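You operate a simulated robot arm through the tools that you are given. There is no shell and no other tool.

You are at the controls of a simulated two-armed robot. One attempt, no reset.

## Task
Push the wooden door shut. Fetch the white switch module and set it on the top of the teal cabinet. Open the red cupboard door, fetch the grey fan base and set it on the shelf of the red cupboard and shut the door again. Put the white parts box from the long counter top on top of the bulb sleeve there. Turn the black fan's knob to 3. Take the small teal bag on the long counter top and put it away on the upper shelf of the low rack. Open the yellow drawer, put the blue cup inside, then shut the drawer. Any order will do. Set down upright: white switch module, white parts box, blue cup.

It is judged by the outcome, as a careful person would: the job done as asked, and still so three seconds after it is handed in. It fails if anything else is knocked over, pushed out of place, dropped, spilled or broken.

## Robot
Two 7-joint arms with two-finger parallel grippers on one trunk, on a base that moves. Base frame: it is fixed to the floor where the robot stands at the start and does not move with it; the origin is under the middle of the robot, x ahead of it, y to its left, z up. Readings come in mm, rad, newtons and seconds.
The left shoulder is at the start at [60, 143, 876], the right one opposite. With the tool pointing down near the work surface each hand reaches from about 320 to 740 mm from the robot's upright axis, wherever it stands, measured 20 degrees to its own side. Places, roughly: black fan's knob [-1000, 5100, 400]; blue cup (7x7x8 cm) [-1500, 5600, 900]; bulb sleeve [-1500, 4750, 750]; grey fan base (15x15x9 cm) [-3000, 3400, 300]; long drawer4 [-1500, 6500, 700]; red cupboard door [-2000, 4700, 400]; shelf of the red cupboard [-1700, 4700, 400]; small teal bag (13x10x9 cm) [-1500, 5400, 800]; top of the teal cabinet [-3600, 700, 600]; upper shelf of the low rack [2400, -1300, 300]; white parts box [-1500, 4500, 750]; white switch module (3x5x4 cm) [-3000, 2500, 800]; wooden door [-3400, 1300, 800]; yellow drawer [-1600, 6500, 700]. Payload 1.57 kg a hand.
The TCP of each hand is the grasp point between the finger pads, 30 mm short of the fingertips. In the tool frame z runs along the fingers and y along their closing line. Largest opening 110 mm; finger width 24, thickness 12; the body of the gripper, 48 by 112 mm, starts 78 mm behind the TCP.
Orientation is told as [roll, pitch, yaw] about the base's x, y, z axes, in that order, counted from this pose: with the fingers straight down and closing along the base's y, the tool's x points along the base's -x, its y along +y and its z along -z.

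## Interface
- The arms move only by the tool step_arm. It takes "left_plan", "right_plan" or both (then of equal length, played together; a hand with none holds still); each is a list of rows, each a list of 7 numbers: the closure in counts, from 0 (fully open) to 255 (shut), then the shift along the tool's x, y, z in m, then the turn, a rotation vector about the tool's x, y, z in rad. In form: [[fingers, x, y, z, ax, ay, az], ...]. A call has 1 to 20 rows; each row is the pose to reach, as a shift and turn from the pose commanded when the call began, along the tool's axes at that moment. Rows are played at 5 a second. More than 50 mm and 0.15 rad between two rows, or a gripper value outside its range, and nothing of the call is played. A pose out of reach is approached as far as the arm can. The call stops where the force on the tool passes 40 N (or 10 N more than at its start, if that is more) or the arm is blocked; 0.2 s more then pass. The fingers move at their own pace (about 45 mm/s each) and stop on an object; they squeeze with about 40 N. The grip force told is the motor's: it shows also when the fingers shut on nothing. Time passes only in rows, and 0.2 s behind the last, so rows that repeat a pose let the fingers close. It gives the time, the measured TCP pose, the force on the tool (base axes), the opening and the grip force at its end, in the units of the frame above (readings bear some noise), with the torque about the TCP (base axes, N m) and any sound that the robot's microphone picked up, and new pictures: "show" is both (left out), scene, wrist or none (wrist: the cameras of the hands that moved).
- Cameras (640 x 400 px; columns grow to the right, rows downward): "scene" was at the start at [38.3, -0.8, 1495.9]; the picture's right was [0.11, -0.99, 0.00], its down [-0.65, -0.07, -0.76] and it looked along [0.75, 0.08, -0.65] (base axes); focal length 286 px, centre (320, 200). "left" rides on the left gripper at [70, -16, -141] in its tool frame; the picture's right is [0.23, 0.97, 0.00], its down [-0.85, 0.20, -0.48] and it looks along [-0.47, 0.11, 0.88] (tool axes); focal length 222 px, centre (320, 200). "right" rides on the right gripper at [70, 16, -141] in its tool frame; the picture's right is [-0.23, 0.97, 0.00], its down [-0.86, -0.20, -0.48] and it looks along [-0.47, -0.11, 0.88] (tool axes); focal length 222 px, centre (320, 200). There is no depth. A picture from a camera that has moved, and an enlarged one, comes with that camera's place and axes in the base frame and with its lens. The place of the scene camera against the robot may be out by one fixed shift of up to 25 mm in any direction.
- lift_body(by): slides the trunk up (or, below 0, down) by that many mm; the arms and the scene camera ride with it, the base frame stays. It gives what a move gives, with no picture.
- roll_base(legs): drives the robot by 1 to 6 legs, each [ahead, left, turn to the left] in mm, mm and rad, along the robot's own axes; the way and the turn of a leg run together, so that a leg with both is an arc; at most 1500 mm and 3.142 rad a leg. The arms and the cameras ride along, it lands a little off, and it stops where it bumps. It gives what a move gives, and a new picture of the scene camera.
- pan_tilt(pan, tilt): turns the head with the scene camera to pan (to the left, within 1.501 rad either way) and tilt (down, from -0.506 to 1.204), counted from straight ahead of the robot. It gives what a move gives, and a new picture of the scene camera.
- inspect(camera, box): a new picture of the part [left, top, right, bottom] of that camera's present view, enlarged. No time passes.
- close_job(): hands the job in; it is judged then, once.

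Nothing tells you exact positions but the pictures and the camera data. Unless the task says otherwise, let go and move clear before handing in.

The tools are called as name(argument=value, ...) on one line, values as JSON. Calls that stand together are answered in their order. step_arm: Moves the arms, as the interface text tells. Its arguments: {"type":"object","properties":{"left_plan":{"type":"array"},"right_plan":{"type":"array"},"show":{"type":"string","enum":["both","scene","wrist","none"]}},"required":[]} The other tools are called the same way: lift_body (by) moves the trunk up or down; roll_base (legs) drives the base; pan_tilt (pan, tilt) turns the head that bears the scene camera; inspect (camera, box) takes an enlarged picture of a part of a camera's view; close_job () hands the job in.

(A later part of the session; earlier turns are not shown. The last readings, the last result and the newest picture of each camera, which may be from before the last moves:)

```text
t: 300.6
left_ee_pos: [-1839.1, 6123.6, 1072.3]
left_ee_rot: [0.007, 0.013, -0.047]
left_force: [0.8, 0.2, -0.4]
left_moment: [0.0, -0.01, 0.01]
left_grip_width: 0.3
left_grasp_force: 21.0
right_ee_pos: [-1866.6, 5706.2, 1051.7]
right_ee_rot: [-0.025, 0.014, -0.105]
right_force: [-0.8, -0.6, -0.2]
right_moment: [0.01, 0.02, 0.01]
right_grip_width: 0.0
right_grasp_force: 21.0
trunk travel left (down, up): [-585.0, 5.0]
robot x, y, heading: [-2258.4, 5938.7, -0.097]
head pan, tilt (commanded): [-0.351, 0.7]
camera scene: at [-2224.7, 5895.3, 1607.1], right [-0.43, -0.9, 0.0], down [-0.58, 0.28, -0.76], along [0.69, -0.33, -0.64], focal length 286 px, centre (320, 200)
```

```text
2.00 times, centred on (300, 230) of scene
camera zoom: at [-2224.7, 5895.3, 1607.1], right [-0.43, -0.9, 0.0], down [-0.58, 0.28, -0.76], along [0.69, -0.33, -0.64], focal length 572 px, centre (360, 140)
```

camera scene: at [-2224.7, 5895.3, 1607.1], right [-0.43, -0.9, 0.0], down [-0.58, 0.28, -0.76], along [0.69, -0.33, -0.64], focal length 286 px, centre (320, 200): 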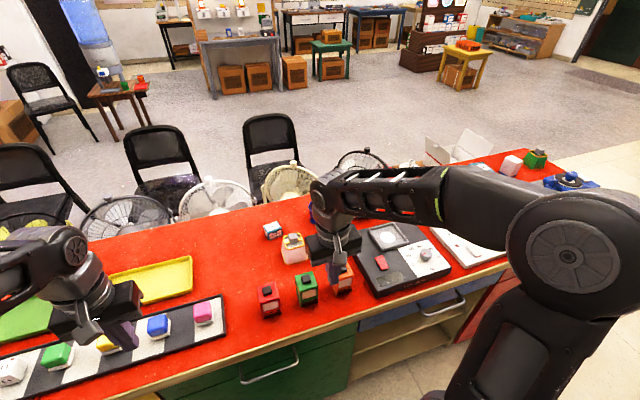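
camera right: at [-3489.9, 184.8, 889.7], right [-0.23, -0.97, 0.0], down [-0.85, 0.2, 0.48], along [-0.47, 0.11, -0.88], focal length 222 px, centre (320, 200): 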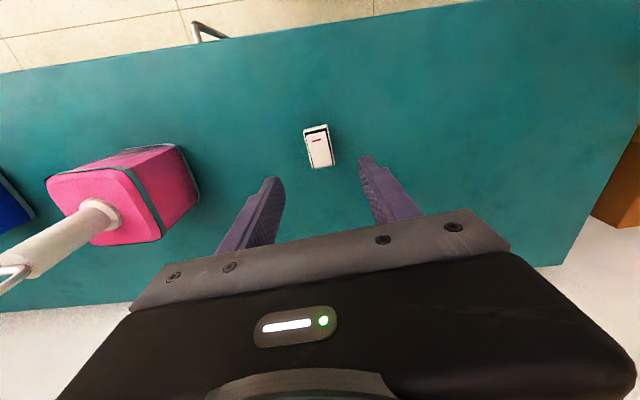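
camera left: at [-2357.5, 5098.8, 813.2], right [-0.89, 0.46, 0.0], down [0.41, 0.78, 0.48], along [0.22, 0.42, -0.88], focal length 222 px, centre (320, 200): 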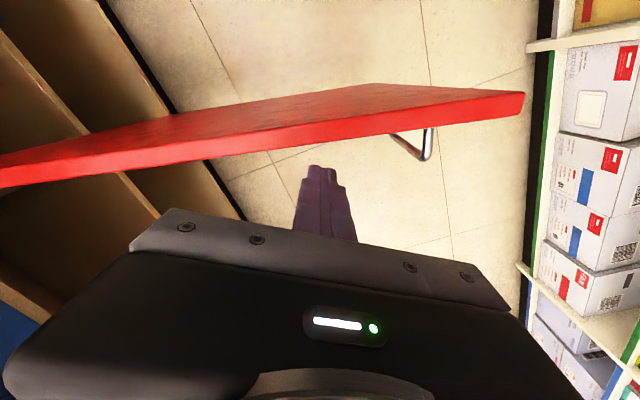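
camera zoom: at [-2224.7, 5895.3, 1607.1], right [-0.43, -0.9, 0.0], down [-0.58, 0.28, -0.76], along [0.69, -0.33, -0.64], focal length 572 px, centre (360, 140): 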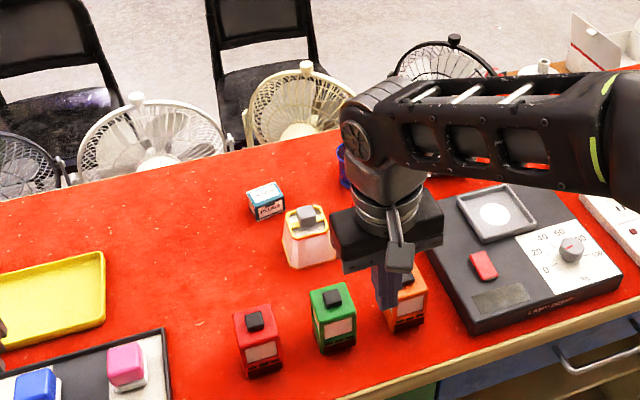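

The cup is behind my right hand in this view. I shift south and closer to the counter and look again.

roll_base(legs=[[0, -120, 0], [110, 0, 0]])

pan_tilt(pan=-0.15, tilt=0.75)

inspect(camera="right", box=[0, 0, 640, 400])

```text
t: 302.6
left_ee_pos: [-1739.6, 5994.3, 1073.0]
left_ee_rot: [0.006, 0.011, -0.049]
left_force: [0.0, -0.2, -0.4]
left_moment: [0.01, 0.06, 0.02]
left_grip_width: 0.3
left_grasp_force: 20.6
right_ee_pos: [-1767.3, 5577.5, 1050.6]
right_ee_rot: [-0.027, 0.017, -0.105]
right_force: [0.5, -0.3, -0.3]
right_moment: [0.02, 0.04, 0.01]
right_grip_width: 0.0
right_grasp_force: 21.2
trunk travel left (down, up): [-585.0, 5.0]
robot x, y, heading: [-2159.3, 5809.0, -0.088]
head pan, tilt (commanded): [-0.351, 0.7]
camera scene: at [-2125.1, 5765.6, 1607.0], right [-0.43, -0.9, 0.0], down [-0.58, 0.28, -0.76], along [0.69, -0.33, -0.65], focal length 286 px, centre (320, 200)
```

scene: 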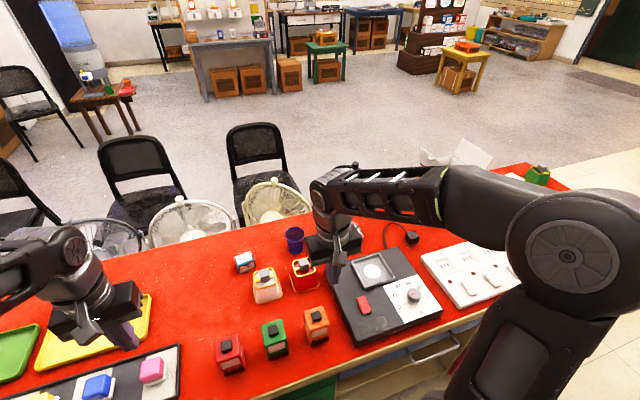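

```text
t: 303.3
left_ee_pos: [-1741.5, 5993.3, 1072.4]
left_ee_rot: [0.009, 0.011, -0.046]
left_force: [0.5, -1.1, -0.5]
left_moment: [0.0, 0.01, -0.01]
left_grip_width: 0.0
left_grasp_force: 21.6
right_ee_pos: [-1769.0, 5576.5, 1052.0]
right_ee_rot: [-0.027, 0.014, -0.106]
right_force: [0.6, 0.7, -0.5]
right_moment: [0.02, -0.03, 0.03]
right_grip_width: 0.0
right_grasp_force: 21.3
trunk travel left (down, up): [-585.0, 5.0]
robot x, y, heading: [-2157.3, 5809.1, -0.098]
head pan, tilt (commanded): [-0.15, 0.75]
camera scene: at [-2123.6, 5782.2, 1602.8], right [-0.25, -0.97, 0.0], down [-0.66, 0.17, -0.73], along [0.71, -0.18, -0.68], focal length 286 px, centre (320, 200)
```

scene: 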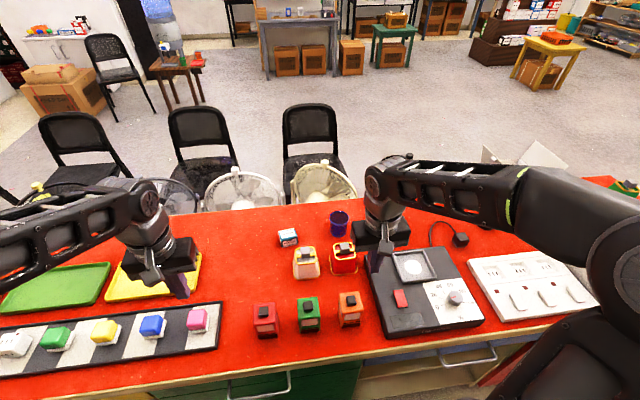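

```text
1.00 times, centred on (320, 200) of right (not enlarged: the box is as wide or as high as the picture)
camera zoom: at [-1834.9, 5604.6, 1194.8], right [0.33, 0.94, -0.03], down [0.84, -0.28, 0.47], along [0.44, -0.18, -0.88], focal length 222 px, centre (320, 200)
```

zoom: 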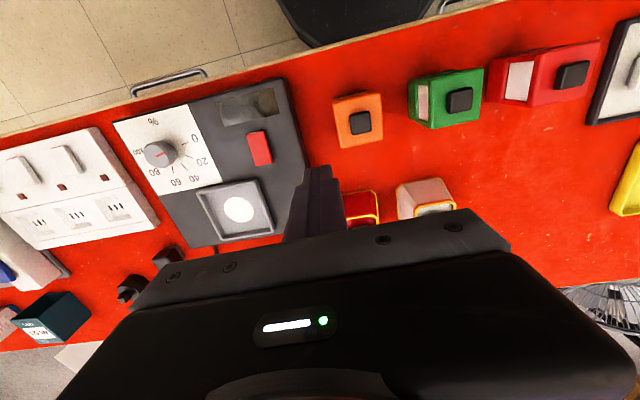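

The cup is at about (-1466, 5531), free all round for the fingers. I close up 30 mm to the counter and reach the open right hand over it.

roll_base(legs=[[30, 0, 0]])

step_arm(right_plan=[[0, -0.046, -0.002, 0, 0, 0, 0], [0, -0.092, -0.005, 0, 0, 0, 0], [0, -0.138, -0.007, 0, 0, 0, 0], [0, -0.184, -0.009, 0, 0, 0, 0], [0, -0.23, -0.012, 0, 0, 0, 0], [0, -0.27, -0.014, 0, 0, 0, 0]], show="both")

```text
t: 304.3
left_ee_pos: [-1717.0, 5991.3, 1072.7]
left_ee_rot: [0.007, 0.012, -0.045]
left_force: [-1.1, 0.1, 0.0]
left_moment: [0.02, -0.07, -0.02]
left_grip_width: 0.0
left_grasp_force: 21.5
right_ee_pos: [-1743.5, 5575.7, 1052.3]
right_ee_rot: [-0.026, 0.013, -0.105]
right_force: [0.0, 0.8, 0.1]
right_moment: [0.0, -0.05, 0.0]
right_grip_width: 0.0
right_grasp_force: 21.1
trunk travel left (down, up): [-585.0, 5.0]
robot x, y, heading: [-2131.5, 5807.4, -0.092]
head pan, tilt (commanded): [-0.15, 0.75]
stopped in leg 1: the robot was blocked; the commanded pose is now the measured one
camera scene: at [-2099.4, 5780.0, 1602.9], right [-0.25, -0.97, 0.0], down [-0.66, 0.17, -0.73], along [0.71, -0.18, -0.68], focal length 286 px, centre (320, 200)
```

scene: 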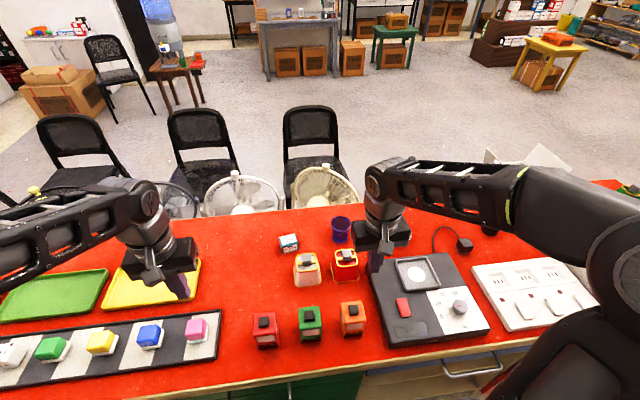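

```text
t: 305.7
left_ee_pos: [-1714.7, 5990.2, 1071.8]
left_ee_rot: [0.007, 0.011, -0.048]
left_force: [-0.1, 0.2, 0.2]
left_moment: [-0.01, -0.01, 0.0]
left_grip_width: 0.0
left_grasp_force: 21.2
right_ee_pos: [-1514.9, 5537.1, 1049.3]
right_ee_rot: [-0.026, 0.015, -0.105]
right_force: [0.2, -0.4, 0.2]
right_moment: [-0.04, -0.03, 0.0]
right_grip_width: 110.1
right_grasp_force: 0.1
right hand out of reach, approached as far as the arm can: row 6
trunk travel left (down, up): [-585.0, 5.0]
robot x, y, heading: [-2130.9, 5804.4, -0.102]
head pan, tilt (commanded): [-0.15, 0.75]
camera scene: at [-2098.0, 5779.8, 1602.9], right [-0.25, -0.97, 0.0], down [-0.66, 0.17, -0.73], along [0.71, -0.18, -0.68], focal length 286 px, centre (320, 200)
camera right: at [-1581.0, 5565.1, 1191.3], right [0.33, 0.94, -0.03], down [0.84, -0.28, 0.47], along [0.44, -0.18, -0.88], focal length 222 px, centre (320, 200)
```

scene: 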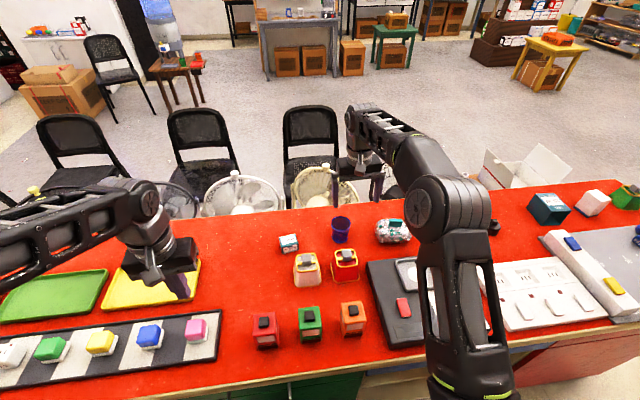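
right: 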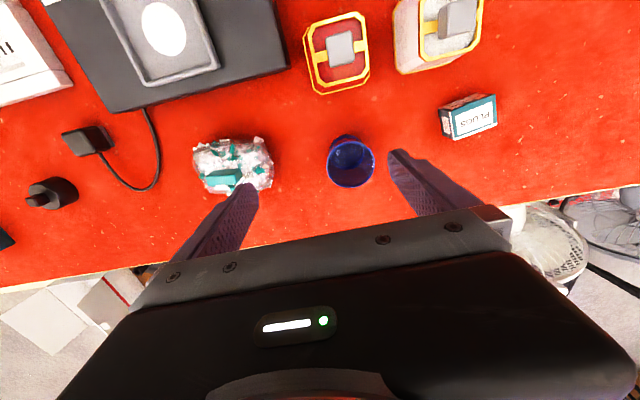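

The wrist view shows the cup and, beside it, the clear bag with teal parts, which is the small teal bag. I zoom in to place the cup exactly.

inspect(camera="right", box=[180, 90, 440, 250])

inspect(camera="scene", box=[270, 130, 430, 270])

```text
2.46 times, centred on (310, 170) of right
camera zoom: at [-1581.0, 5565.1, 1191.3], right [0.33, 0.94, -0.03], down [0.84, -0.28, 0.47], along [0.44, -0.18, -0.88], focal length 547 px, centre (345, 274)
```

zoom: 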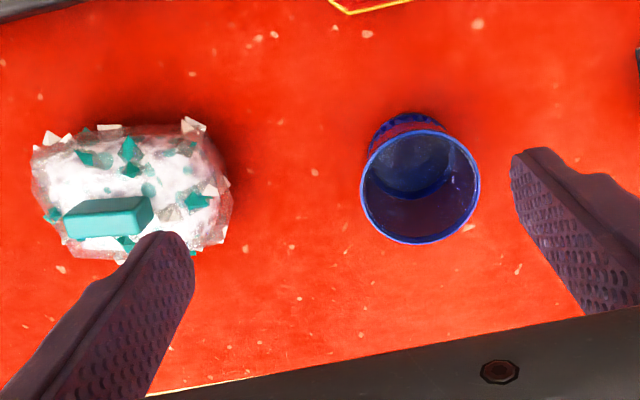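

```text
2.86 times, centred on (350, 200) of scene
camera zoom: at [-2098.0, 5779.8, 1602.9], right [-0.25, -0.97, 0.0], down [-0.66, 0.17, -0.73], along [0.71, -0.18, -0.68], focal length 817 px, centre (234, 200)
```

zoom: 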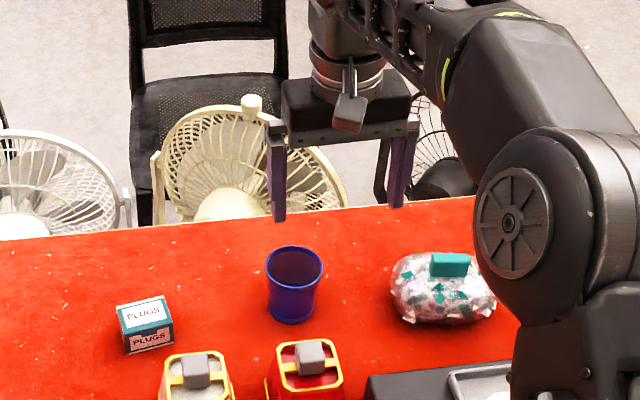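

The cup's rim centre is 49 mm ahead and 31 mm left of the hand axis, at about z=878. I lower the trunk 115 mm to gain reach, then centre over the cup.

lift_body(by=-115)

step_arm(right_plan=[[0, -0.02, 0.015, 0, 0, 0, 0], [0, -0.049, 0.031, 0, 0, 0, 0], [0, -0.049, 0.031, 0, 0, 0, 0]], show="wrist")

inspect(camera="right", box=[180, 60, 440, 220])

```text
t: 307.2
left_ee_pos: [-1715.5, 5991.6, 955.8]
left_ee_rot: [0.008, 0.012, -0.047]
left_force: [-0.5, 0.1, 0.3]
left_moment: [0.03, 0.01, -0.01]
left_grip_width: 0.0
left_grasp_force: 21.3
right_ee_pos: [-1514.2, 5537.2, 933.1]
right_ee_rot: [-0.026, 0.017, -0.105]
right_force: [0.4, -0.1, 0.2]
right_moment: [-0.01, 0.02, 0.01]
right_grip_width: 110.1
right_grasp_force: 0.0
trunk travel left (down, up): [-470.0, 120.0]
robot x, y, heading: [-2129.9, 5808.4, -0.094]
head pan, tilt (commanded): [-0.15, 0.75]
```

```text
t: 308.0
left_ee_pos: [-1714.3, 5991.1, 956.6]
left_ee_rot: [0.006, 0.012, -0.048]
left_force: [0.8, -0.2, 0.1]
left_moment: [0.01, -0.02, -0.03]
left_grip_width: 0.3
left_grasp_force: 21.6
right_ee_pos: [-1507.3, 5541.8, 932.9]
right_ee_rot: [-0.025, 0.015, -0.105]
right_force: [-0.9, -0.3, 0.2]
right_moment: [0.01, 0.03, -0.01]
right_grip_width: 109.7
right_grasp_force: 0.1
right hand out of reach, approached as far as the arm can: row 1, 2, 3
trunk travel left (down, up): [-470.0, 120.0]
robot x, y, heading: [-2131.7, 5809.1, -0.098]
head pan, tilt (commanded): [-0.15, 0.75]
camera right: at [-1573.4, 5569.4, 1075.6], right [0.33, 0.94, -0.03], down [0.84, -0.28, 0.47], along [0.44, -0.18, -0.88], focal length 222 px, centre (320, 200)
```

right: 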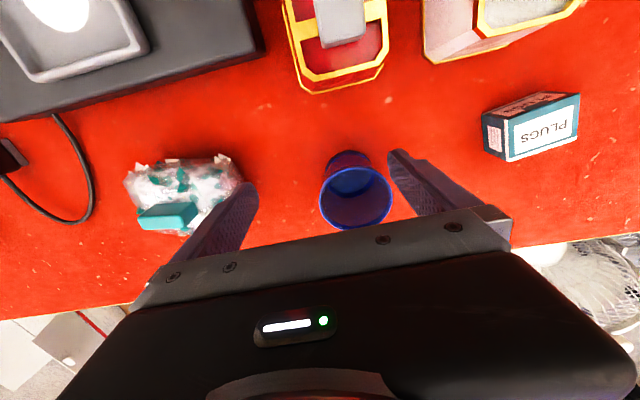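

```text
2.46 times, centred on (310, 140) of right
camera zoom: at [-1573.4, 5569.4, 1075.6], right [0.33, 0.94, -0.03], down [0.84, -0.28, 0.47], along [0.44, -0.18, -0.88], focal length 547 px, centre (345, 348)
```

zoom: 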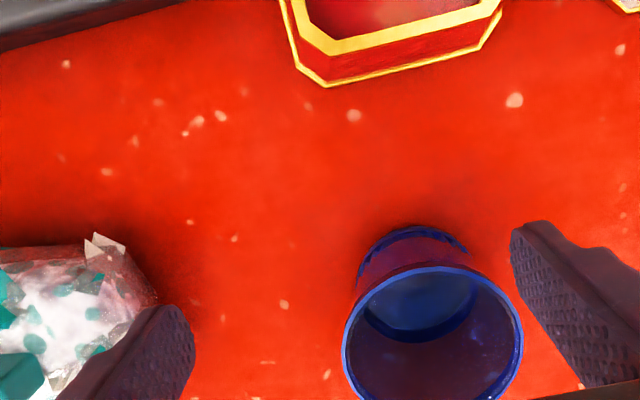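

Straight down I am at the reach limit, so I tilt the hand forward by 0.4 rad, which extends it over the cup.

step_arm(right_plan=[[0, -0.005, 0.004, 0, 0, -0.13, 0], [0, -0.015, 0.01, 0, 0, -0.26, 0], [0, -0.028, 0.017, 0, 0, -0.4, 0], [0, -0.039, 0.024, 0, 0, -0.4, 0], [0, -0.039, 0.024, 0, 0, -0.4, 0]], show="wrist")

```text
t: 309.2
left_ee_pos: [-1714.6, 5990.8, 957.0]
left_ee_rot: [0.007, 0.01, -0.046]
left_force: [0.5, 0.1, 0.0]
left_moment: [0.0, -0.02, -0.01]
left_grip_width: 0.0
left_grasp_force: 20.7
right_ee_pos: [-1465.4, 5562.1, 933.5]
right_ee_rot: [-0.027, -0.385, -0.094]
right_force: [-0.4, 0.5, -0.9]
right_moment: [0.0, -0.05, 0.0]
right_grip_width: 110.0
right_grasp_force: 0.1
trunk travel left (down, up): [-470.0, 120.0]
robot x, y, heading: [-2129.9, 5804.1, -0.096]
head pan, tilt (commanded): [-0.15, 0.75]
camera right: at [-1581.5, 5593.1, 1038.1], right [0.31, 0.95, 0.06], down [0.59, -0.24, 0.77], along [0.74, -0.2, -0.64], focal length 222 px, centre (320, 200)
```

right: 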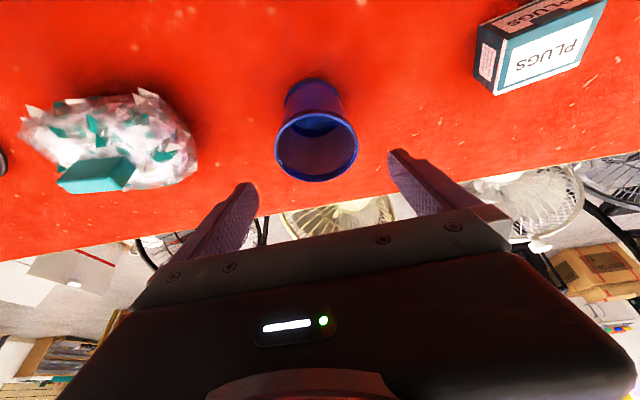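

The cup is exactly below the hand. I lower 85 mm and close on it.

step_arm(right_plan=[[0, 0.0106, 0, 0.0263, 0, 0, 0], [0, 0.0213, 0, 0.0525, 0, 0, 0], [0, 0.0319, 0, 0.0788, 0, 0, 0], [0, 0.0319, 0, 0.0788, 0, 0, 0], [120, 0.0319, 0, 0.0788, 0, 0, 0], [255, 0.0319, 0, 0.0788, 0, 0, 0], [255, 0.0319, 0, 0.0788, 0, 0, 0], [255, 0.0319, 0, 0.0788, 0, 0, 0]], show="wrist")

```text
t: 310.8
left_ee_pos: [-1716.2, 5993.6, 957.2]
left_ee_rot: [0.007, 0.012, -0.045]
left_force: [0.0, -0.3, 0.4]
left_moment: [0.03, -0.02, -0.01]
left_grip_width: 0.1
left_grasp_force: 21.2
right_ee_pos: [-1461.0, 5569.9, 854.0]
right_ee_rot: [-0.015, -0.399, -0.091]
right_force: [0.0, 2.9, 10.0]
right_moment: [0.46, -0.06, -0.06]
right_grip_width: 63.3
right_grasp_force: 8.6
trunk travel left (down, up): [-470.0, 120.0]
robot x, y, heading: [-2131.8, 5802.3, -0.096]
head pan, tilt (commanded): [-0.15, 0.75]
stopped in row 7 (right hand): the force on the tool passed its limit at 43 N (the readings are from after the stop); the commanded pose is now the measured one
camera right: at [-1578.4, 5598.2, 956.5], right [0.3, 0.95, 0.07], down [0.58, -0.25, 0.78], along [0.76, -0.19, -0.63], focal length 222 px, centre (320, 200)
```

right: 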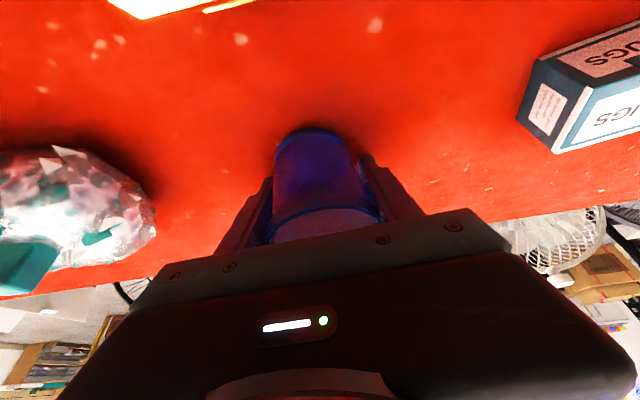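

The fingers are on the cup (63 mm). I hold still and let the grip settle.

step_arm(right_plan=[[255, 0, 0, 0, 0, 0, 0], [255, 0, 0, 0, 0, 0, 0], [255, 0, 0, 0, 0, 0, 0]], show="both")

inspect(camera="scene", box=[280, 130, 440, 270])

```text
t: 311.6
left_ee_pos: [-1714.5, 5994.3, 957.9]
left_ee_rot: [0.004, 0.013, -0.045]
left_force: [0.2, 0.6, -1.1]
left_moment: [0.03, 0.04, 0.01]
left_grip_width: 0.1
left_grasp_force: 21.6
right_ee_pos: [-1462.1, 5568.1, 853.0]
right_ee_rot: [-0.019, -0.399, -0.089]
right_force: [6.5, 2.8, 17.1]
right_moment: [0.68, -0.3, -0.22]
right_grip_width: 62.3
right_grasp_force: 39.7
trunk travel left (down, up): [-470.0, 120.0]
robot x, y, heading: [-2131.4, 5811.5, -0.097]
head pan, tilt (commanded): [-0.15, 0.75]
camera scene: at [-2097.8, 5780.9, 1488.0], right [-0.24, -0.97, 0.0], down [-0.66, 0.17, -0.73], along [0.71, -0.18, -0.68], focal length 286 px, centre (320, 200)
camera right: at [-1578.9, 5598.7, 956.7], right [0.3, 0.95, 0.07], down [0.58, -0.24, 0.78], along [0.75, -0.19, -0.63], focal length 222 px, centre (320, 200)
```

scene: 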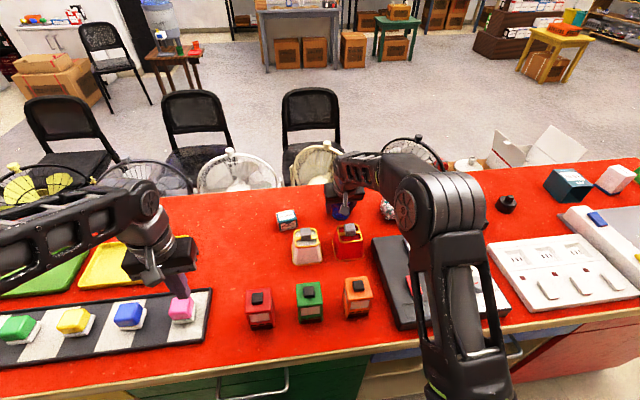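
right: 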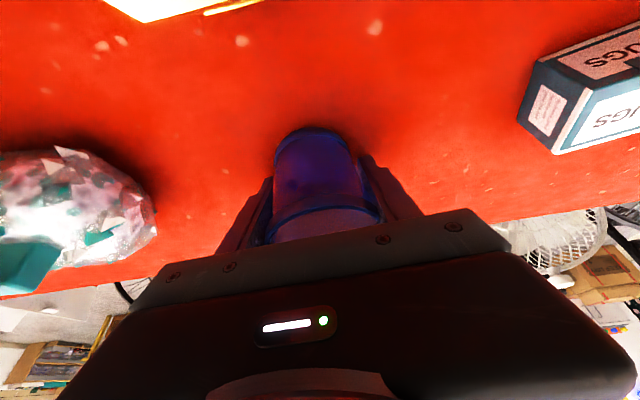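

```text
2.86 times, centred on (360, 200) of scene
camera zoom: at [-2097.8, 5780.9, 1488.0], right [-0.24, -0.97, 0.0], down [-0.66, 0.17, -0.73], along [0.71, -0.18, -0.68], focal length 817 px, centre (206, 200)
```

zoom: 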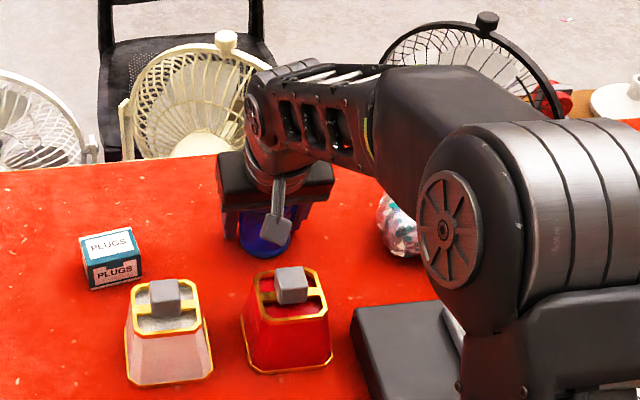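

The cup is held. I lift with the trunk.

lift_body(by=115)

inspect(camera="right", box=[0, 0, 640, 400])

inspect(camera="scene", box=[230, 130, 490, 290])

```text
t: 313.0
left_ee_pos: [-1714.0, 5992.7, 1072.4]
left_ee_rot: [0.005, 0.012, -0.044]
left_force: [0.0, 0.3, 0.3]
left_moment: [0.01, 0.01, 0.0]
left_grip_width: 0.1
left_grasp_force: 21.3
right_ee_pos: [-1461.7, 5568.4, 965.5]
right_ee_rot: [-0.02, -0.393, -0.09]
right_force: [0.0, -0.4, -0.2]
right_moment: [0.0, -0.05, -0.02]
right_grip_width: 62.7
right_grasp_force: 39.6
trunk travel left (down, up): [-585.0, 5.0]
robot x, y, heading: [-2130.3, 5809.1, -0.097]
head pan, tilt (commanded): [-0.15, 0.75]
```

```text
1.00 times, centred on (320, 200) of right (not enlarged: the box is as wide or as high as the picture)
camera zoom: at [-1578.7, 5597.8, 1069.7], right [0.3, 0.95, 0.07], down [0.59, -0.24, 0.77], along [0.75, -0.19, -0.63], focal length 222 px, centre (320, 200)
```

zoom: 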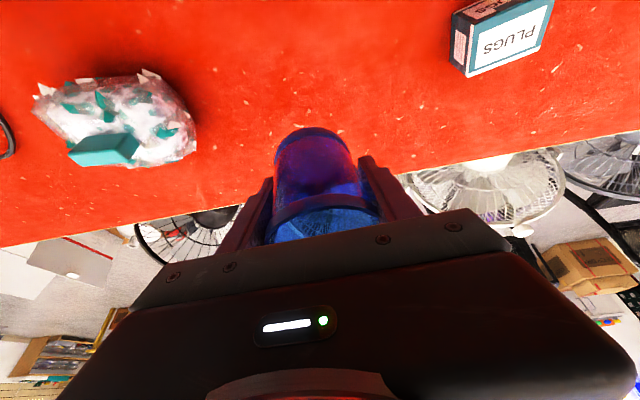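

```text
2.46 times, centred on (360, 210) of scene
camera zoom: at [-2096.4, 5780.0, 1602.7], right [-0.24, -0.97, 0.0], down [-0.66, 0.17, -0.73], along [0.71, -0.18, -0.68], focal length 704 px, centre (222, 175)
```

zoom: 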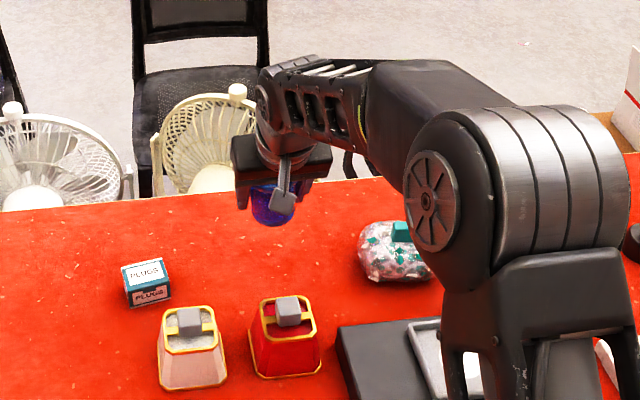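

The cup is held upright, with its bottom at about z=910, clear of everything on the counter. I back off from the counter and draw the right arm in.

roll_base(legs=[[-170, 0, 0]])

step_arm(right_plan=[[255, 0.042, 0, -0.0174, 0, 0, 0], [255, 0.085, 0, -0.0347, 0, 0, 0], [255, 0.127, 0, -0.0521, 0, 0, 0], [255, 0.169, 0, -0.0695, 0, 0, 0], [255, 0.211, 0, -0.0869, 0, 0, 0], [255, 0.254, 0, -0.104, 0, 0, 0], [255, 0.29, 0, -0.119, 0, 0, 0]], left_plan=[[255, 0.01, 0, 0, 0, 0, 0], [255, 0.02, 0, 0, 0, 0, 0], [255, 0.03, 0, 0, 0, 0, 0], [255, 0.04, 0, 0, 0, 0, 0], [255, 0.05, 0, 0, 0, 0, 0], [255, 0.06, 0, 0, 0, 0, 0], [255, 0.07, 0, 0, 0, 0, 0]], show="scene")

```text
t: 314.5
left_ee_pos: [-1884.9, 6007.3, 1072.7]
left_ee_rot: [0.007, 0.011, -0.047]
left_force: [-0.6, -0.8, 0.2]
left_moment: [-0.03, -0.05, 0.0]
left_grip_width: 0.1
left_grasp_force: 21.2
right_ee_pos: [-1630.9, 5582.6, 965.9]
right_ee_rot: [-0.018, -0.394, -0.092]
right_force: [-0.1, -1.2, -0.5]
right_moment: [-0.01, -0.02, -0.02]
right_grip_width: 62.6
right_grasp_force: 39.8
trunk travel left (down, up): [-585.0, 5.0]
robot x, y, heading: [-2300.5, 5822.2, -0.099]
head pan, tilt (commanded): [-0.15, 0.75]
camera scene: at [-2266.6, 5796.5, 1602.9], right [-0.25, -0.97, 0.0], down [-0.66, 0.17, -0.73], along [0.71, -0.18, -0.68], focal length 286 px, centre (320, 200)
```

scene: 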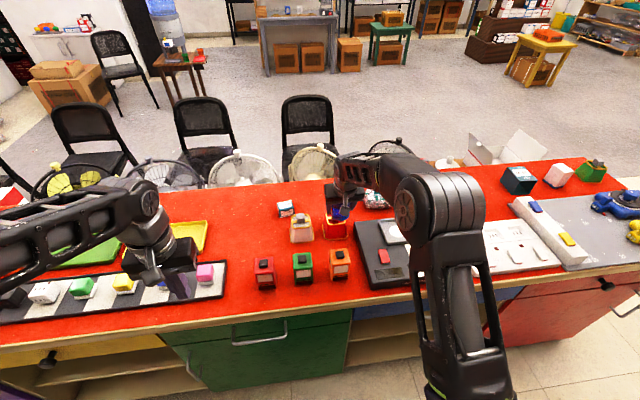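

```text
t: 316.1
left_ee_pos: [-1953.4, 6011.7, 1072.9]
left_ee_rot: [0.006, 0.012, -0.047]
left_force: [0.4, -0.3, -0.9]
left_moment: [0.02, 0.01, -0.01]
left_grip_width: 0.0
left_grasp_force: 21.0
right_ee_pos: [-1920.3, 5614.3, 968.7]
right_ee_rot: [-0.019, -0.389, -0.091]
right_force: [0.1, -0.3, -1.4]
right_moment: [-0.02, 0.01, 0.0]
right_grip_width: 62.4
right_grasp_force: 40.2
right hand out of reach, approached as far as the arm can: row 7
trunk travel left (down, up): [-585.0, 5.0]
robot x, y, heading: [-2299.0, 5824.3, -0.099]
head pan, tilt (commanded): [-0.15, 0.75]
camera scene: at [-2264.8, 5796.8, 1602.8], right [-0.25, -0.97, 0.0], down [-0.66, 0.17, -0.73], along [0.71, -0.18, -0.68], focal length 286 px, centre (320, 200)
```

scene: 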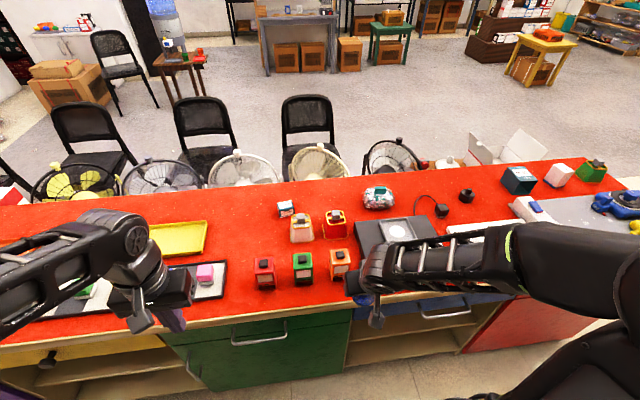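

Everything is clear of the counter. I drive on to the yellow drawer.

roll_base(legs=[[-20, 390, 0]])

pan_tilt(pan=0.35, tilt=0.9)

inspect(camera="scene", box=[120, 120, 420, 330])

```text
t: 318.5
left_ee_pos: [-1934.2, 6400.4, 1072.0]
left_ee_rot: [0.004, 0.012, -0.048]
left_force: [-0.3, -0.3, 0.4]
left_moment: [0.02, -0.01, 0.0]
left_grip_width: 0.1
left_grasp_force: 21.5
right_ee_pos: [-1900.7, 6005.0, 968.7]
right_ee_rot: [-0.021, -0.391, -0.091]
right_force: [-0.2, 0.6, -1.3]
right_moment: [-0.03, 0.01, -0.01]
right_grip_width: 62.4
right_grasp_force: 39.7
trunk travel left (down, up): [-585.0, 5.0]
robot x, y, heading: [-2280.5, 6212.7, -0.102]
head pan, tilt (commanded): [-0.15, 0.75]
camera scene: at [-2246.7, 6186.6, 1602.8], right [-0.25, -0.97, 0.0], down [-0.66, 0.17, -0.73], along [0.71, -0.18, -0.68], focal length 286 px, centre (320, 200)
```

scene: 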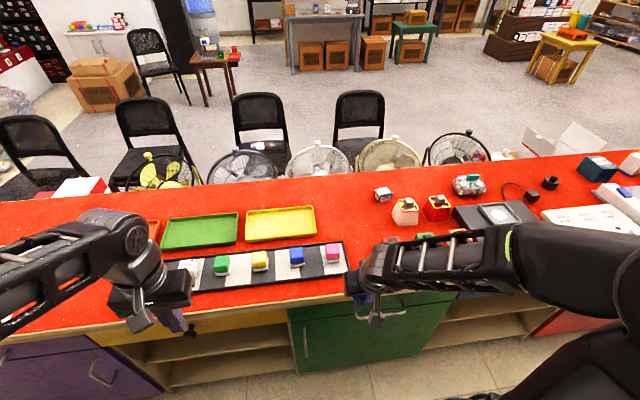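

```text
t: 319.4
left_ee_pos: [-1934.7, 6399.7, 1073.1]
left_ee_rot: [0.006, 0.011, -0.049]
left_force: [0.3, 0.4, 0.6]
left_moment: [0.0, 0.02, -0.02]
left_grip_width: 0.0
left_grasp_force: 21.3
right_ee_pos: [-1900.2, 6003.6, 970.1]
right_ee_rot: [-0.018, -0.39, -0.092]
right_force: [-0.5, -0.2, -0.4]
right_moment: [0.02, 0.03, 0.02]
right_grip_width: 62.5
right_grasp_force: 39.9
trunk travel left (down, up): [-585.0, 5.0]
robot x, y, heading: [-2282.4, 6210.2, -0.099]
head pan, tilt (commanded): [0.351, 0.901]
camera scene: at [-2253.9, 6224.8, 1590.9], right [0.25, -0.97, 0.0], down [-0.76, -0.19, -0.62], along [0.6, 0.15, -0.78], focal length 286 px, centre (320, 200)
```

scene: 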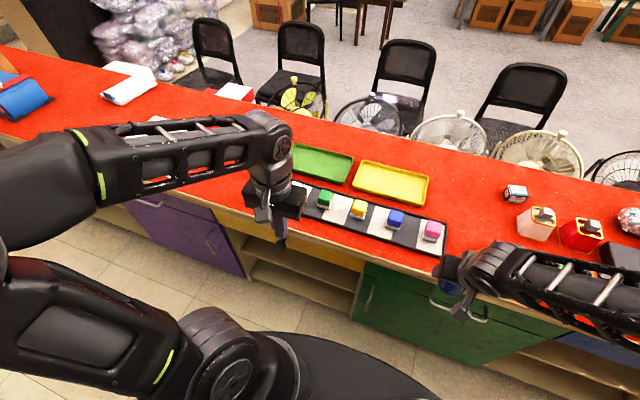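

```text
1.90 times, centred on (270, 225) of scene
camera zoom: at [-2253.9, 6224.8, 1590.9], right [0.25, -0.97, 0.0], down [-0.76, -0.19, -0.62], along [0.6, 0.15, -0.78], focal length 545 px, centre (415, 152)
```

zoom: 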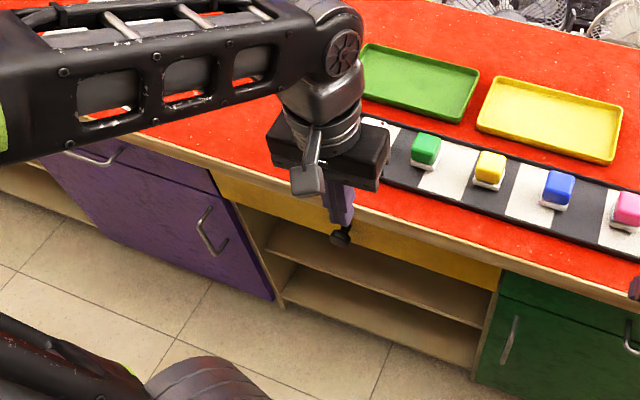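

The knob triangulates to (-1809, 6484, 690). I back off 40 mm, lower the trunk 330 mm and bring the left hand, tilted and open, in front of the knob.

roll_base(legs=[[-40, 0, 0]])

lift_body(by=-330)

step_arm(left_plan=[[0, -0.011, 0.012, 0.006, 0, -0.12, 0], [0, -0.023, 0.024, 0.012, 0, -0.24, 0], [0, -0.034, 0.036, 0.018, 0, -0.36, 0], [0, -0.046, 0.048, 0.024, 0, -0.48, 0], [0, -0.057, 0.06, 0.03, 0, -0.6, 0], [0, -0.069, 0.072, 0.036, 0, -0.72, 0], [0, -0.08, 0.084, 0.042, 0, -0.85, 0], [0, -0.08, 0.084, 0.042, 0, -0.85, 0]])

```text
t: 320.3
left_ee_pos: [-1975.6, 6404.2, 1074.0]
left_ee_rot: [0.008, 0.01, -0.05]
left_force: [-0.9, -0.3, 0.4]
left_moment: [-0.01, -0.09, 0.01]
left_grip_width: 0.1
left_grasp_force: 21.5
right_ee_pos: [-1943.2, 6007.9, 969.9]
right_ee_rot: [-0.02, -0.393, -0.093]
right_force: [-0.8, 0.1, -0.7]
right_moment: [0.0, -0.04, 0.02]
right_grip_width: 62.4
right_grasp_force: 40.0
trunk travel left (down, up): [-585.0, 5.0]
robot x, y, heading: [-2321.2, 6215.7, -0.101]
head pan, tilt (commanded): [0.351, 0.901]
camera scene: at [-2296.4, 6229.0, 1591.0], right [0.25, -0.97, 0.0], down [-0.76, -0.2, -0.62], along [0.6, 0.15, -0.78], focal length 286 px, centre (320, 200)
```

scene: 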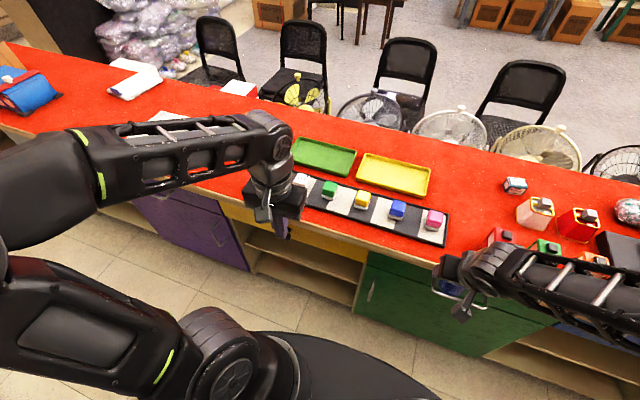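

```text
t: 323.6
left_ee_pos: [-1973.8, 6404.0, 742.6]
left_ee_rot: [0.005, 0.013, -0.05]
left_force: [-0.3, 0.0, -1.1]
left_moment: [-0.01, 0.03, 0.03]
left_grip_width: 0.0
left_grasp_force: 21.1
right_ee_pos: [-1941.2, 6008.0, 639.2]
right_ee_rot: [-0.018, -0.392, -0.093]
right_force: [0.5, -0.7, -0.8]
right_moment: [-0.01, -0.01, 0.02]
right_grip_width: 62.7
right_grasp_force: 40.3
trunk travel left (down, up): [-255.0, 335.0]
robot x, y, heading: [-2321.2, 6215.4, -0.1]
head pan, tilt (commanded): [0.351, 0.901]
```

```text
t: 325.4
left_ee_pos: [-1843.7, 6507.6, 717.5]
left_ee_rot: [0.009, -0.837, -0.057]
left_force: [0.4, 0.4, 0.6]
left_moment: [-0.02, -0.07, 0.01]
left_grip_width: 110.1
left_grasp_force: 0.1
left hand out of reach, approached as far as the arm can: row 4, 5, 6, 7, 8
right_ee_pos: [-1941.8, 6007.9, 639.2]
right_ee_rot: [-0.02, -0.39, -0.09]
right_force: [0.8, -1.1, -0.5]
right_moment: [0.0, -0.01, 0.0]
right_grip_width: 62.1
right_grasp_force: 39.9
trunk travel left (down, up): [-255.0, 335.0]
robot x, y, heading: [-2321.3, 6220.6, -0.102]
head pan, tilt (commanded): [0.351, 0.901]
camera scene: at [-2293.5, 6228.5, 1260.9], right [0.25, -0.97, 0.0], down [-0.76, -0.2, -0.62], along [0.6, 0.15, -0.78], focal length 286 px, centre (320, 200)
camera left: at [-1995.8, 6497.9, 760.0], right [-0.1, 0.98, -0.16], down [0.23, 0.18, 0.96], along [0.97, 0.06, -0.24], focal length 222 px, centre (320, 200)
```

scene: 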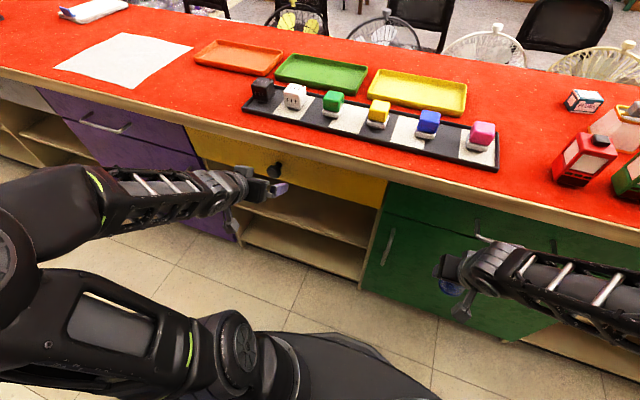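
left: 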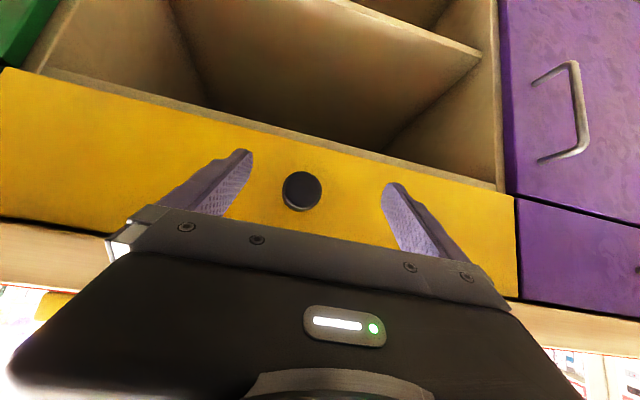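

The knob now sits between the fingers at about (-1805, 6492, 707). I lower 8 mm, move in 33 mm and 14 mm to the right, then close.

lift_body(by=-8)

roll_base(legs=[[30, -14, 0]])

inspect(camera="left", box=[100, 50, 500, 300])

```text
t: 325.9
left_ee_pos: [-1842.2, 6508.5, 709.4]
left_ee_rot: [0.009, -0.836, -0.057]
left_force: [0.9, -0.7, -0.2]
left_moment: [-0.03, 0.01, 0.05]
left_grip_width: 110.2
left_grasp_force: 0.1
right_ee_pos: [-1941.9, 6008.5, 630.2]
right_ee_rot: [-0.021, -0.392, -0.093]
right_force: [-0.5, -0.1, -0.7]
right_moment: [0.0, 0.0, -0.02]
right_grip_width: 62.5
right_grasp_force: 39.7
trunk travel left (down, up): [-247.0, 343.0]
robot x, y, heading: [-2324.7, 6217.8, -0.097]
head pan, tilt (commanded): [0.351, 0.901]
```

```text
t: 326.8
left_ee_pos: [-1814.8, 6492.3, 709.7]
left_ee_rot: [0.009, -0.837, -0.055]
left_force: [0.7, -0.2, -0.2]
left_moment: [-0.01, 0.0, 0.01]
left_grip_width: 110.4
left_grasp_force: 0.1
right_ee_pos: [-1913.1, 5990.6, 631.0]
right_ee_rot: [-0.02, -0.392, -0.092]
right_force: [-0.8, -0.9, -1.3]
right_moment: [0.04, 0.01, 0.0]
right_grip_width: 62.5
right_grasp_force: 40.1
trunk travel left (down, up): [-247.0, 343.0]
robot x, y, heading: [-2296.4, 6199.7, -0.097]
head pan, tilt (commanded): [0.351, 0.901]
camera scene: at [-2265.1, 6211.9, 1252.9], right [0.25, -0.97, 0.0], down [-0.76, -0.2, -0.62], along [0.6, 0.15, -0.78], focal length 286 px, centre (320, 200)
```

scene: 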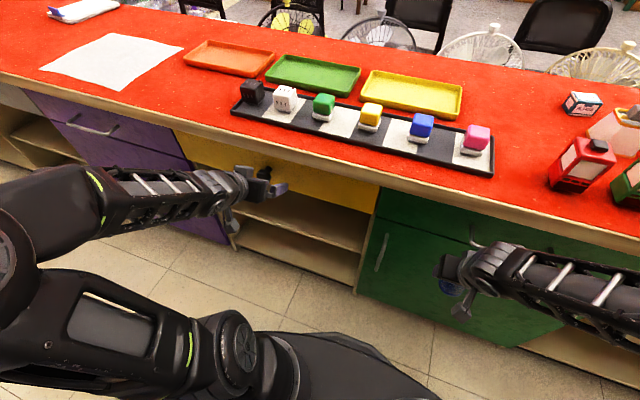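

```text
1.60 times, centred on (300, 175) of left
camera zoom: at [-1967.4, 6481.3, 752.1], right [-0.1, 0.98, -0.16], down [0.23, 0.18, 0.96], along [0.97, 0.06, -0.24], focal length 355 px, centre (352, 240)
```

zoom: 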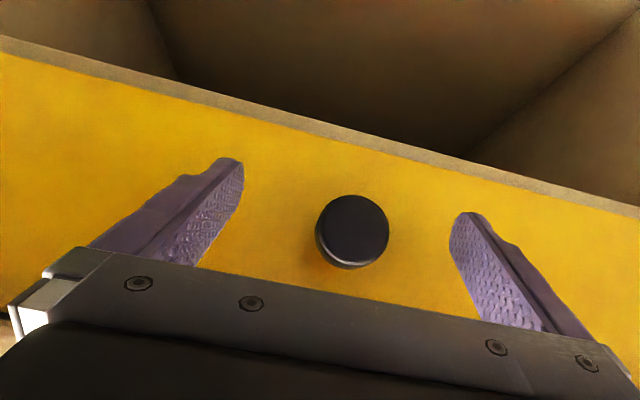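

roll_base(legs=[[15, 0, 0]])

step_arm(left_plan=[[120, 0, 0, 0, 0, 0, 0], [255, 0, 0, 0, 0, 0, 0], [255, 0, 0, 0, 0, 0, 0], [255, 0, 0, 0, 0, 0, 0], [255, 0, 0, 0, 0, 0, 0], [255, 0, 0, 0, 0, 0, 0]], show="wrist")

```text
t: 327.6
left_ee_pos: [-1799.5, 6490.9, 709.0]
left_ee_rot: [0.009, -0.837, -0.057]
left_force: [0.2, -0.1, 0.2]
left_moment: [0.03, -0.02, -0.02]
left_grip_width: 110.1
left_grasp_force: 0.1
right_ee_pos: [-1898.5, 5989.0, 631.1]
right_ee_rot: [-0.018, -0.392, -0.093]
right_force: [-0.7, 0.3, -0.1]
right_moment: [0.02, -0.05, -0.02]
right_grip_width: 62.5
right_grasp_force: 40.4
trunk travel left (down, up): [-247.0, 343.0]
robot x, y, heading: [-2279.0, 6196.9, -0.101]
head pan, tilt (commanded): [0.351, 0.901]
camera scene: at [-2249.9, 6210.5, 1252.9], right [0.25, -0.97, 0.0], down [-0.76, -0.2, -0.62], along [0.6, 0.15, -0.78], focal length 286 px, centre (320, 200)
```

scene: 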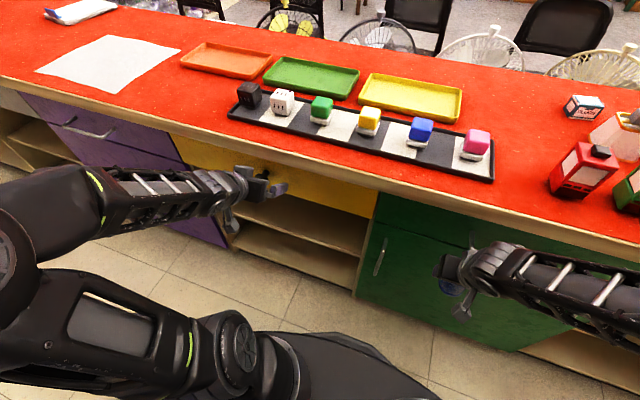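

```text
t: 329.0
left_ee_pos: [-1799.4, 6493.8, 709.1]
left_ee_rot: [0.009, -0.837, -0.049]
left_force: [2.7, 19.0, 2.6]
left_moment: [0.27, 0.19, 0.6]
left_grip_width: 37.6
left_grasp_force: 29.0
right_ee_pos: [-1896.8, 5990.2, 631.0]
right_ee_rot: [-0.021, -0.392, -0.09]
right_force: [-0.2, -0.1, -0.7]
right_moment: [0.02, 0.02, -0.01]
right_grip_width: 62.5
right_grasp_force: 39.9
trunk travel left (down, up): [-247.0, 343.0]
robot x, y, heading: [-2278.8, 6200.7, -0.096]
head pan, tilt (commanded): [0.351, 0.901]
camera left: at [-1952.3, 6482.4, 752.1], right [-0.11, 0.98, -0.16], down [0.23, 0.18, 0.96], along [0.97, 0.07, -0.24], focal length 222 px, centre (320, 200)
```

left: 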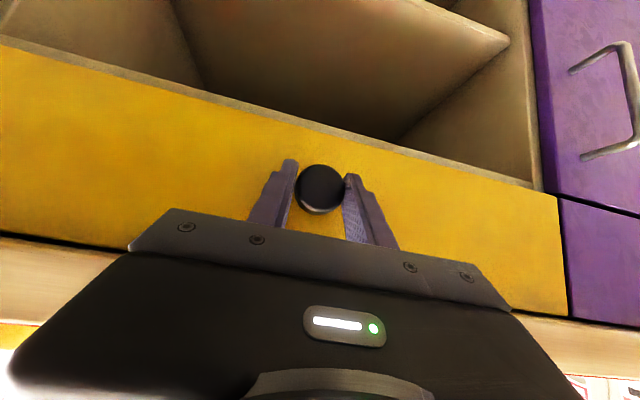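

The knob is gripped. I pull the drawer open by backing the base 200 mm.

roll_base(legs=[[-60, 0, 0], [-140, 0, 0]])

```text
t: 330.5
left_ee_pos: [-1913.1, 6506.9, 709.7]
left_ee_rot: [0.011, -0.837, -0.048]
left_force: [1.1, 1.9, -4.9]
left_moment: [0.22, -0.63, 0.4]
left_grip_width: 37.3
left_grasp_force: 43.3
right_ee_pos: [-2011.2, 6002.1, 631.3]
right_ee_rot: [-0.023, -0.389, -0.09]
right_force: [-0.4, -0.2, 0.4]
right_moment: [-0.02, 0.03, -0.03]
right_grip_width: 62.6
right_grasp_force: 40.0
trunk travel left (down, up): [-247.0, 343.0]
robot x, y, heading: [-2388.7, 6208.3, -0.101]
head pan, tilt (commanded): [0.351, 0.901]
stopped in leg 2: the force on the tool passed its limit at 41 N (the readings are from after the stop); the commanded pose is now the measured one
camera scene: at [-2362.9, 6222.4, 1252.9], right [0.25, -0.97, 0.0], down [-0.76, -0.2, -0.62], along [0.6, 0.16, -0.78], focal length 286 px, centre (320, 200)
```

scene: 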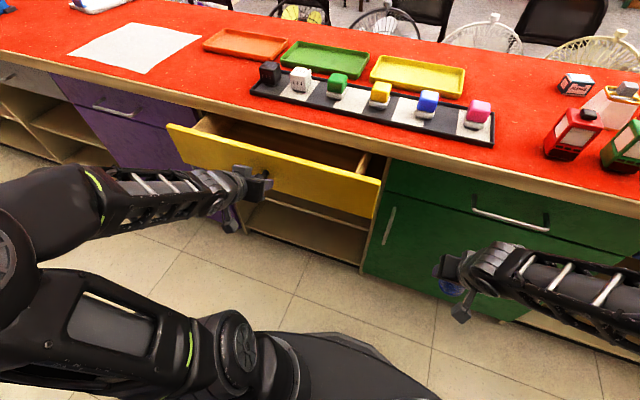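

It opens well. I pull on.

roll_base(legs=[[-60, 0, 0], [-60, 0, 0]])

```text
t: 332.1
left_ee_pos: [-2032.7, 6520.4, 709.6]
left_ee_rot: [0.01, -0.836, -0.046]
left_force: [1.0, 21.2, -1.1]
left_moment: [0.15, 0.48, 0.48]
left_grip_width: 37.2
left_grasp_force: 43.4
right_ee_pos: [-2129.5, 6014.2, 632.4]
right_ee_rot: [-0.02, -0.391, -0.093]
right_force: [-0.3, 0.2, -0.7]
right_moment: [0.02, 0.01, 0.02]
right_grip_width: 62.5
right_grasp_force: 40.0
trunk travel left (down, up): [-247.0, 343.0]
robot x, y, heading: [-2507.6, 6221.8, -0.095]
head pan, tilt (commanded): [0.351, 0.901]
camera scene: at [-2482.2, 6235.8, 1252.9], right [0.25, -0.97, 0.0], down [-0.76, -0.2, -0.62], along [0.6, 0.15, -0.78], focal length 286 px, centre (320, 200)
```

scene: 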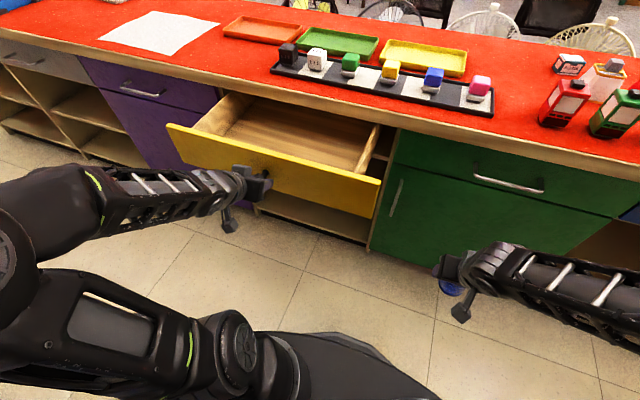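

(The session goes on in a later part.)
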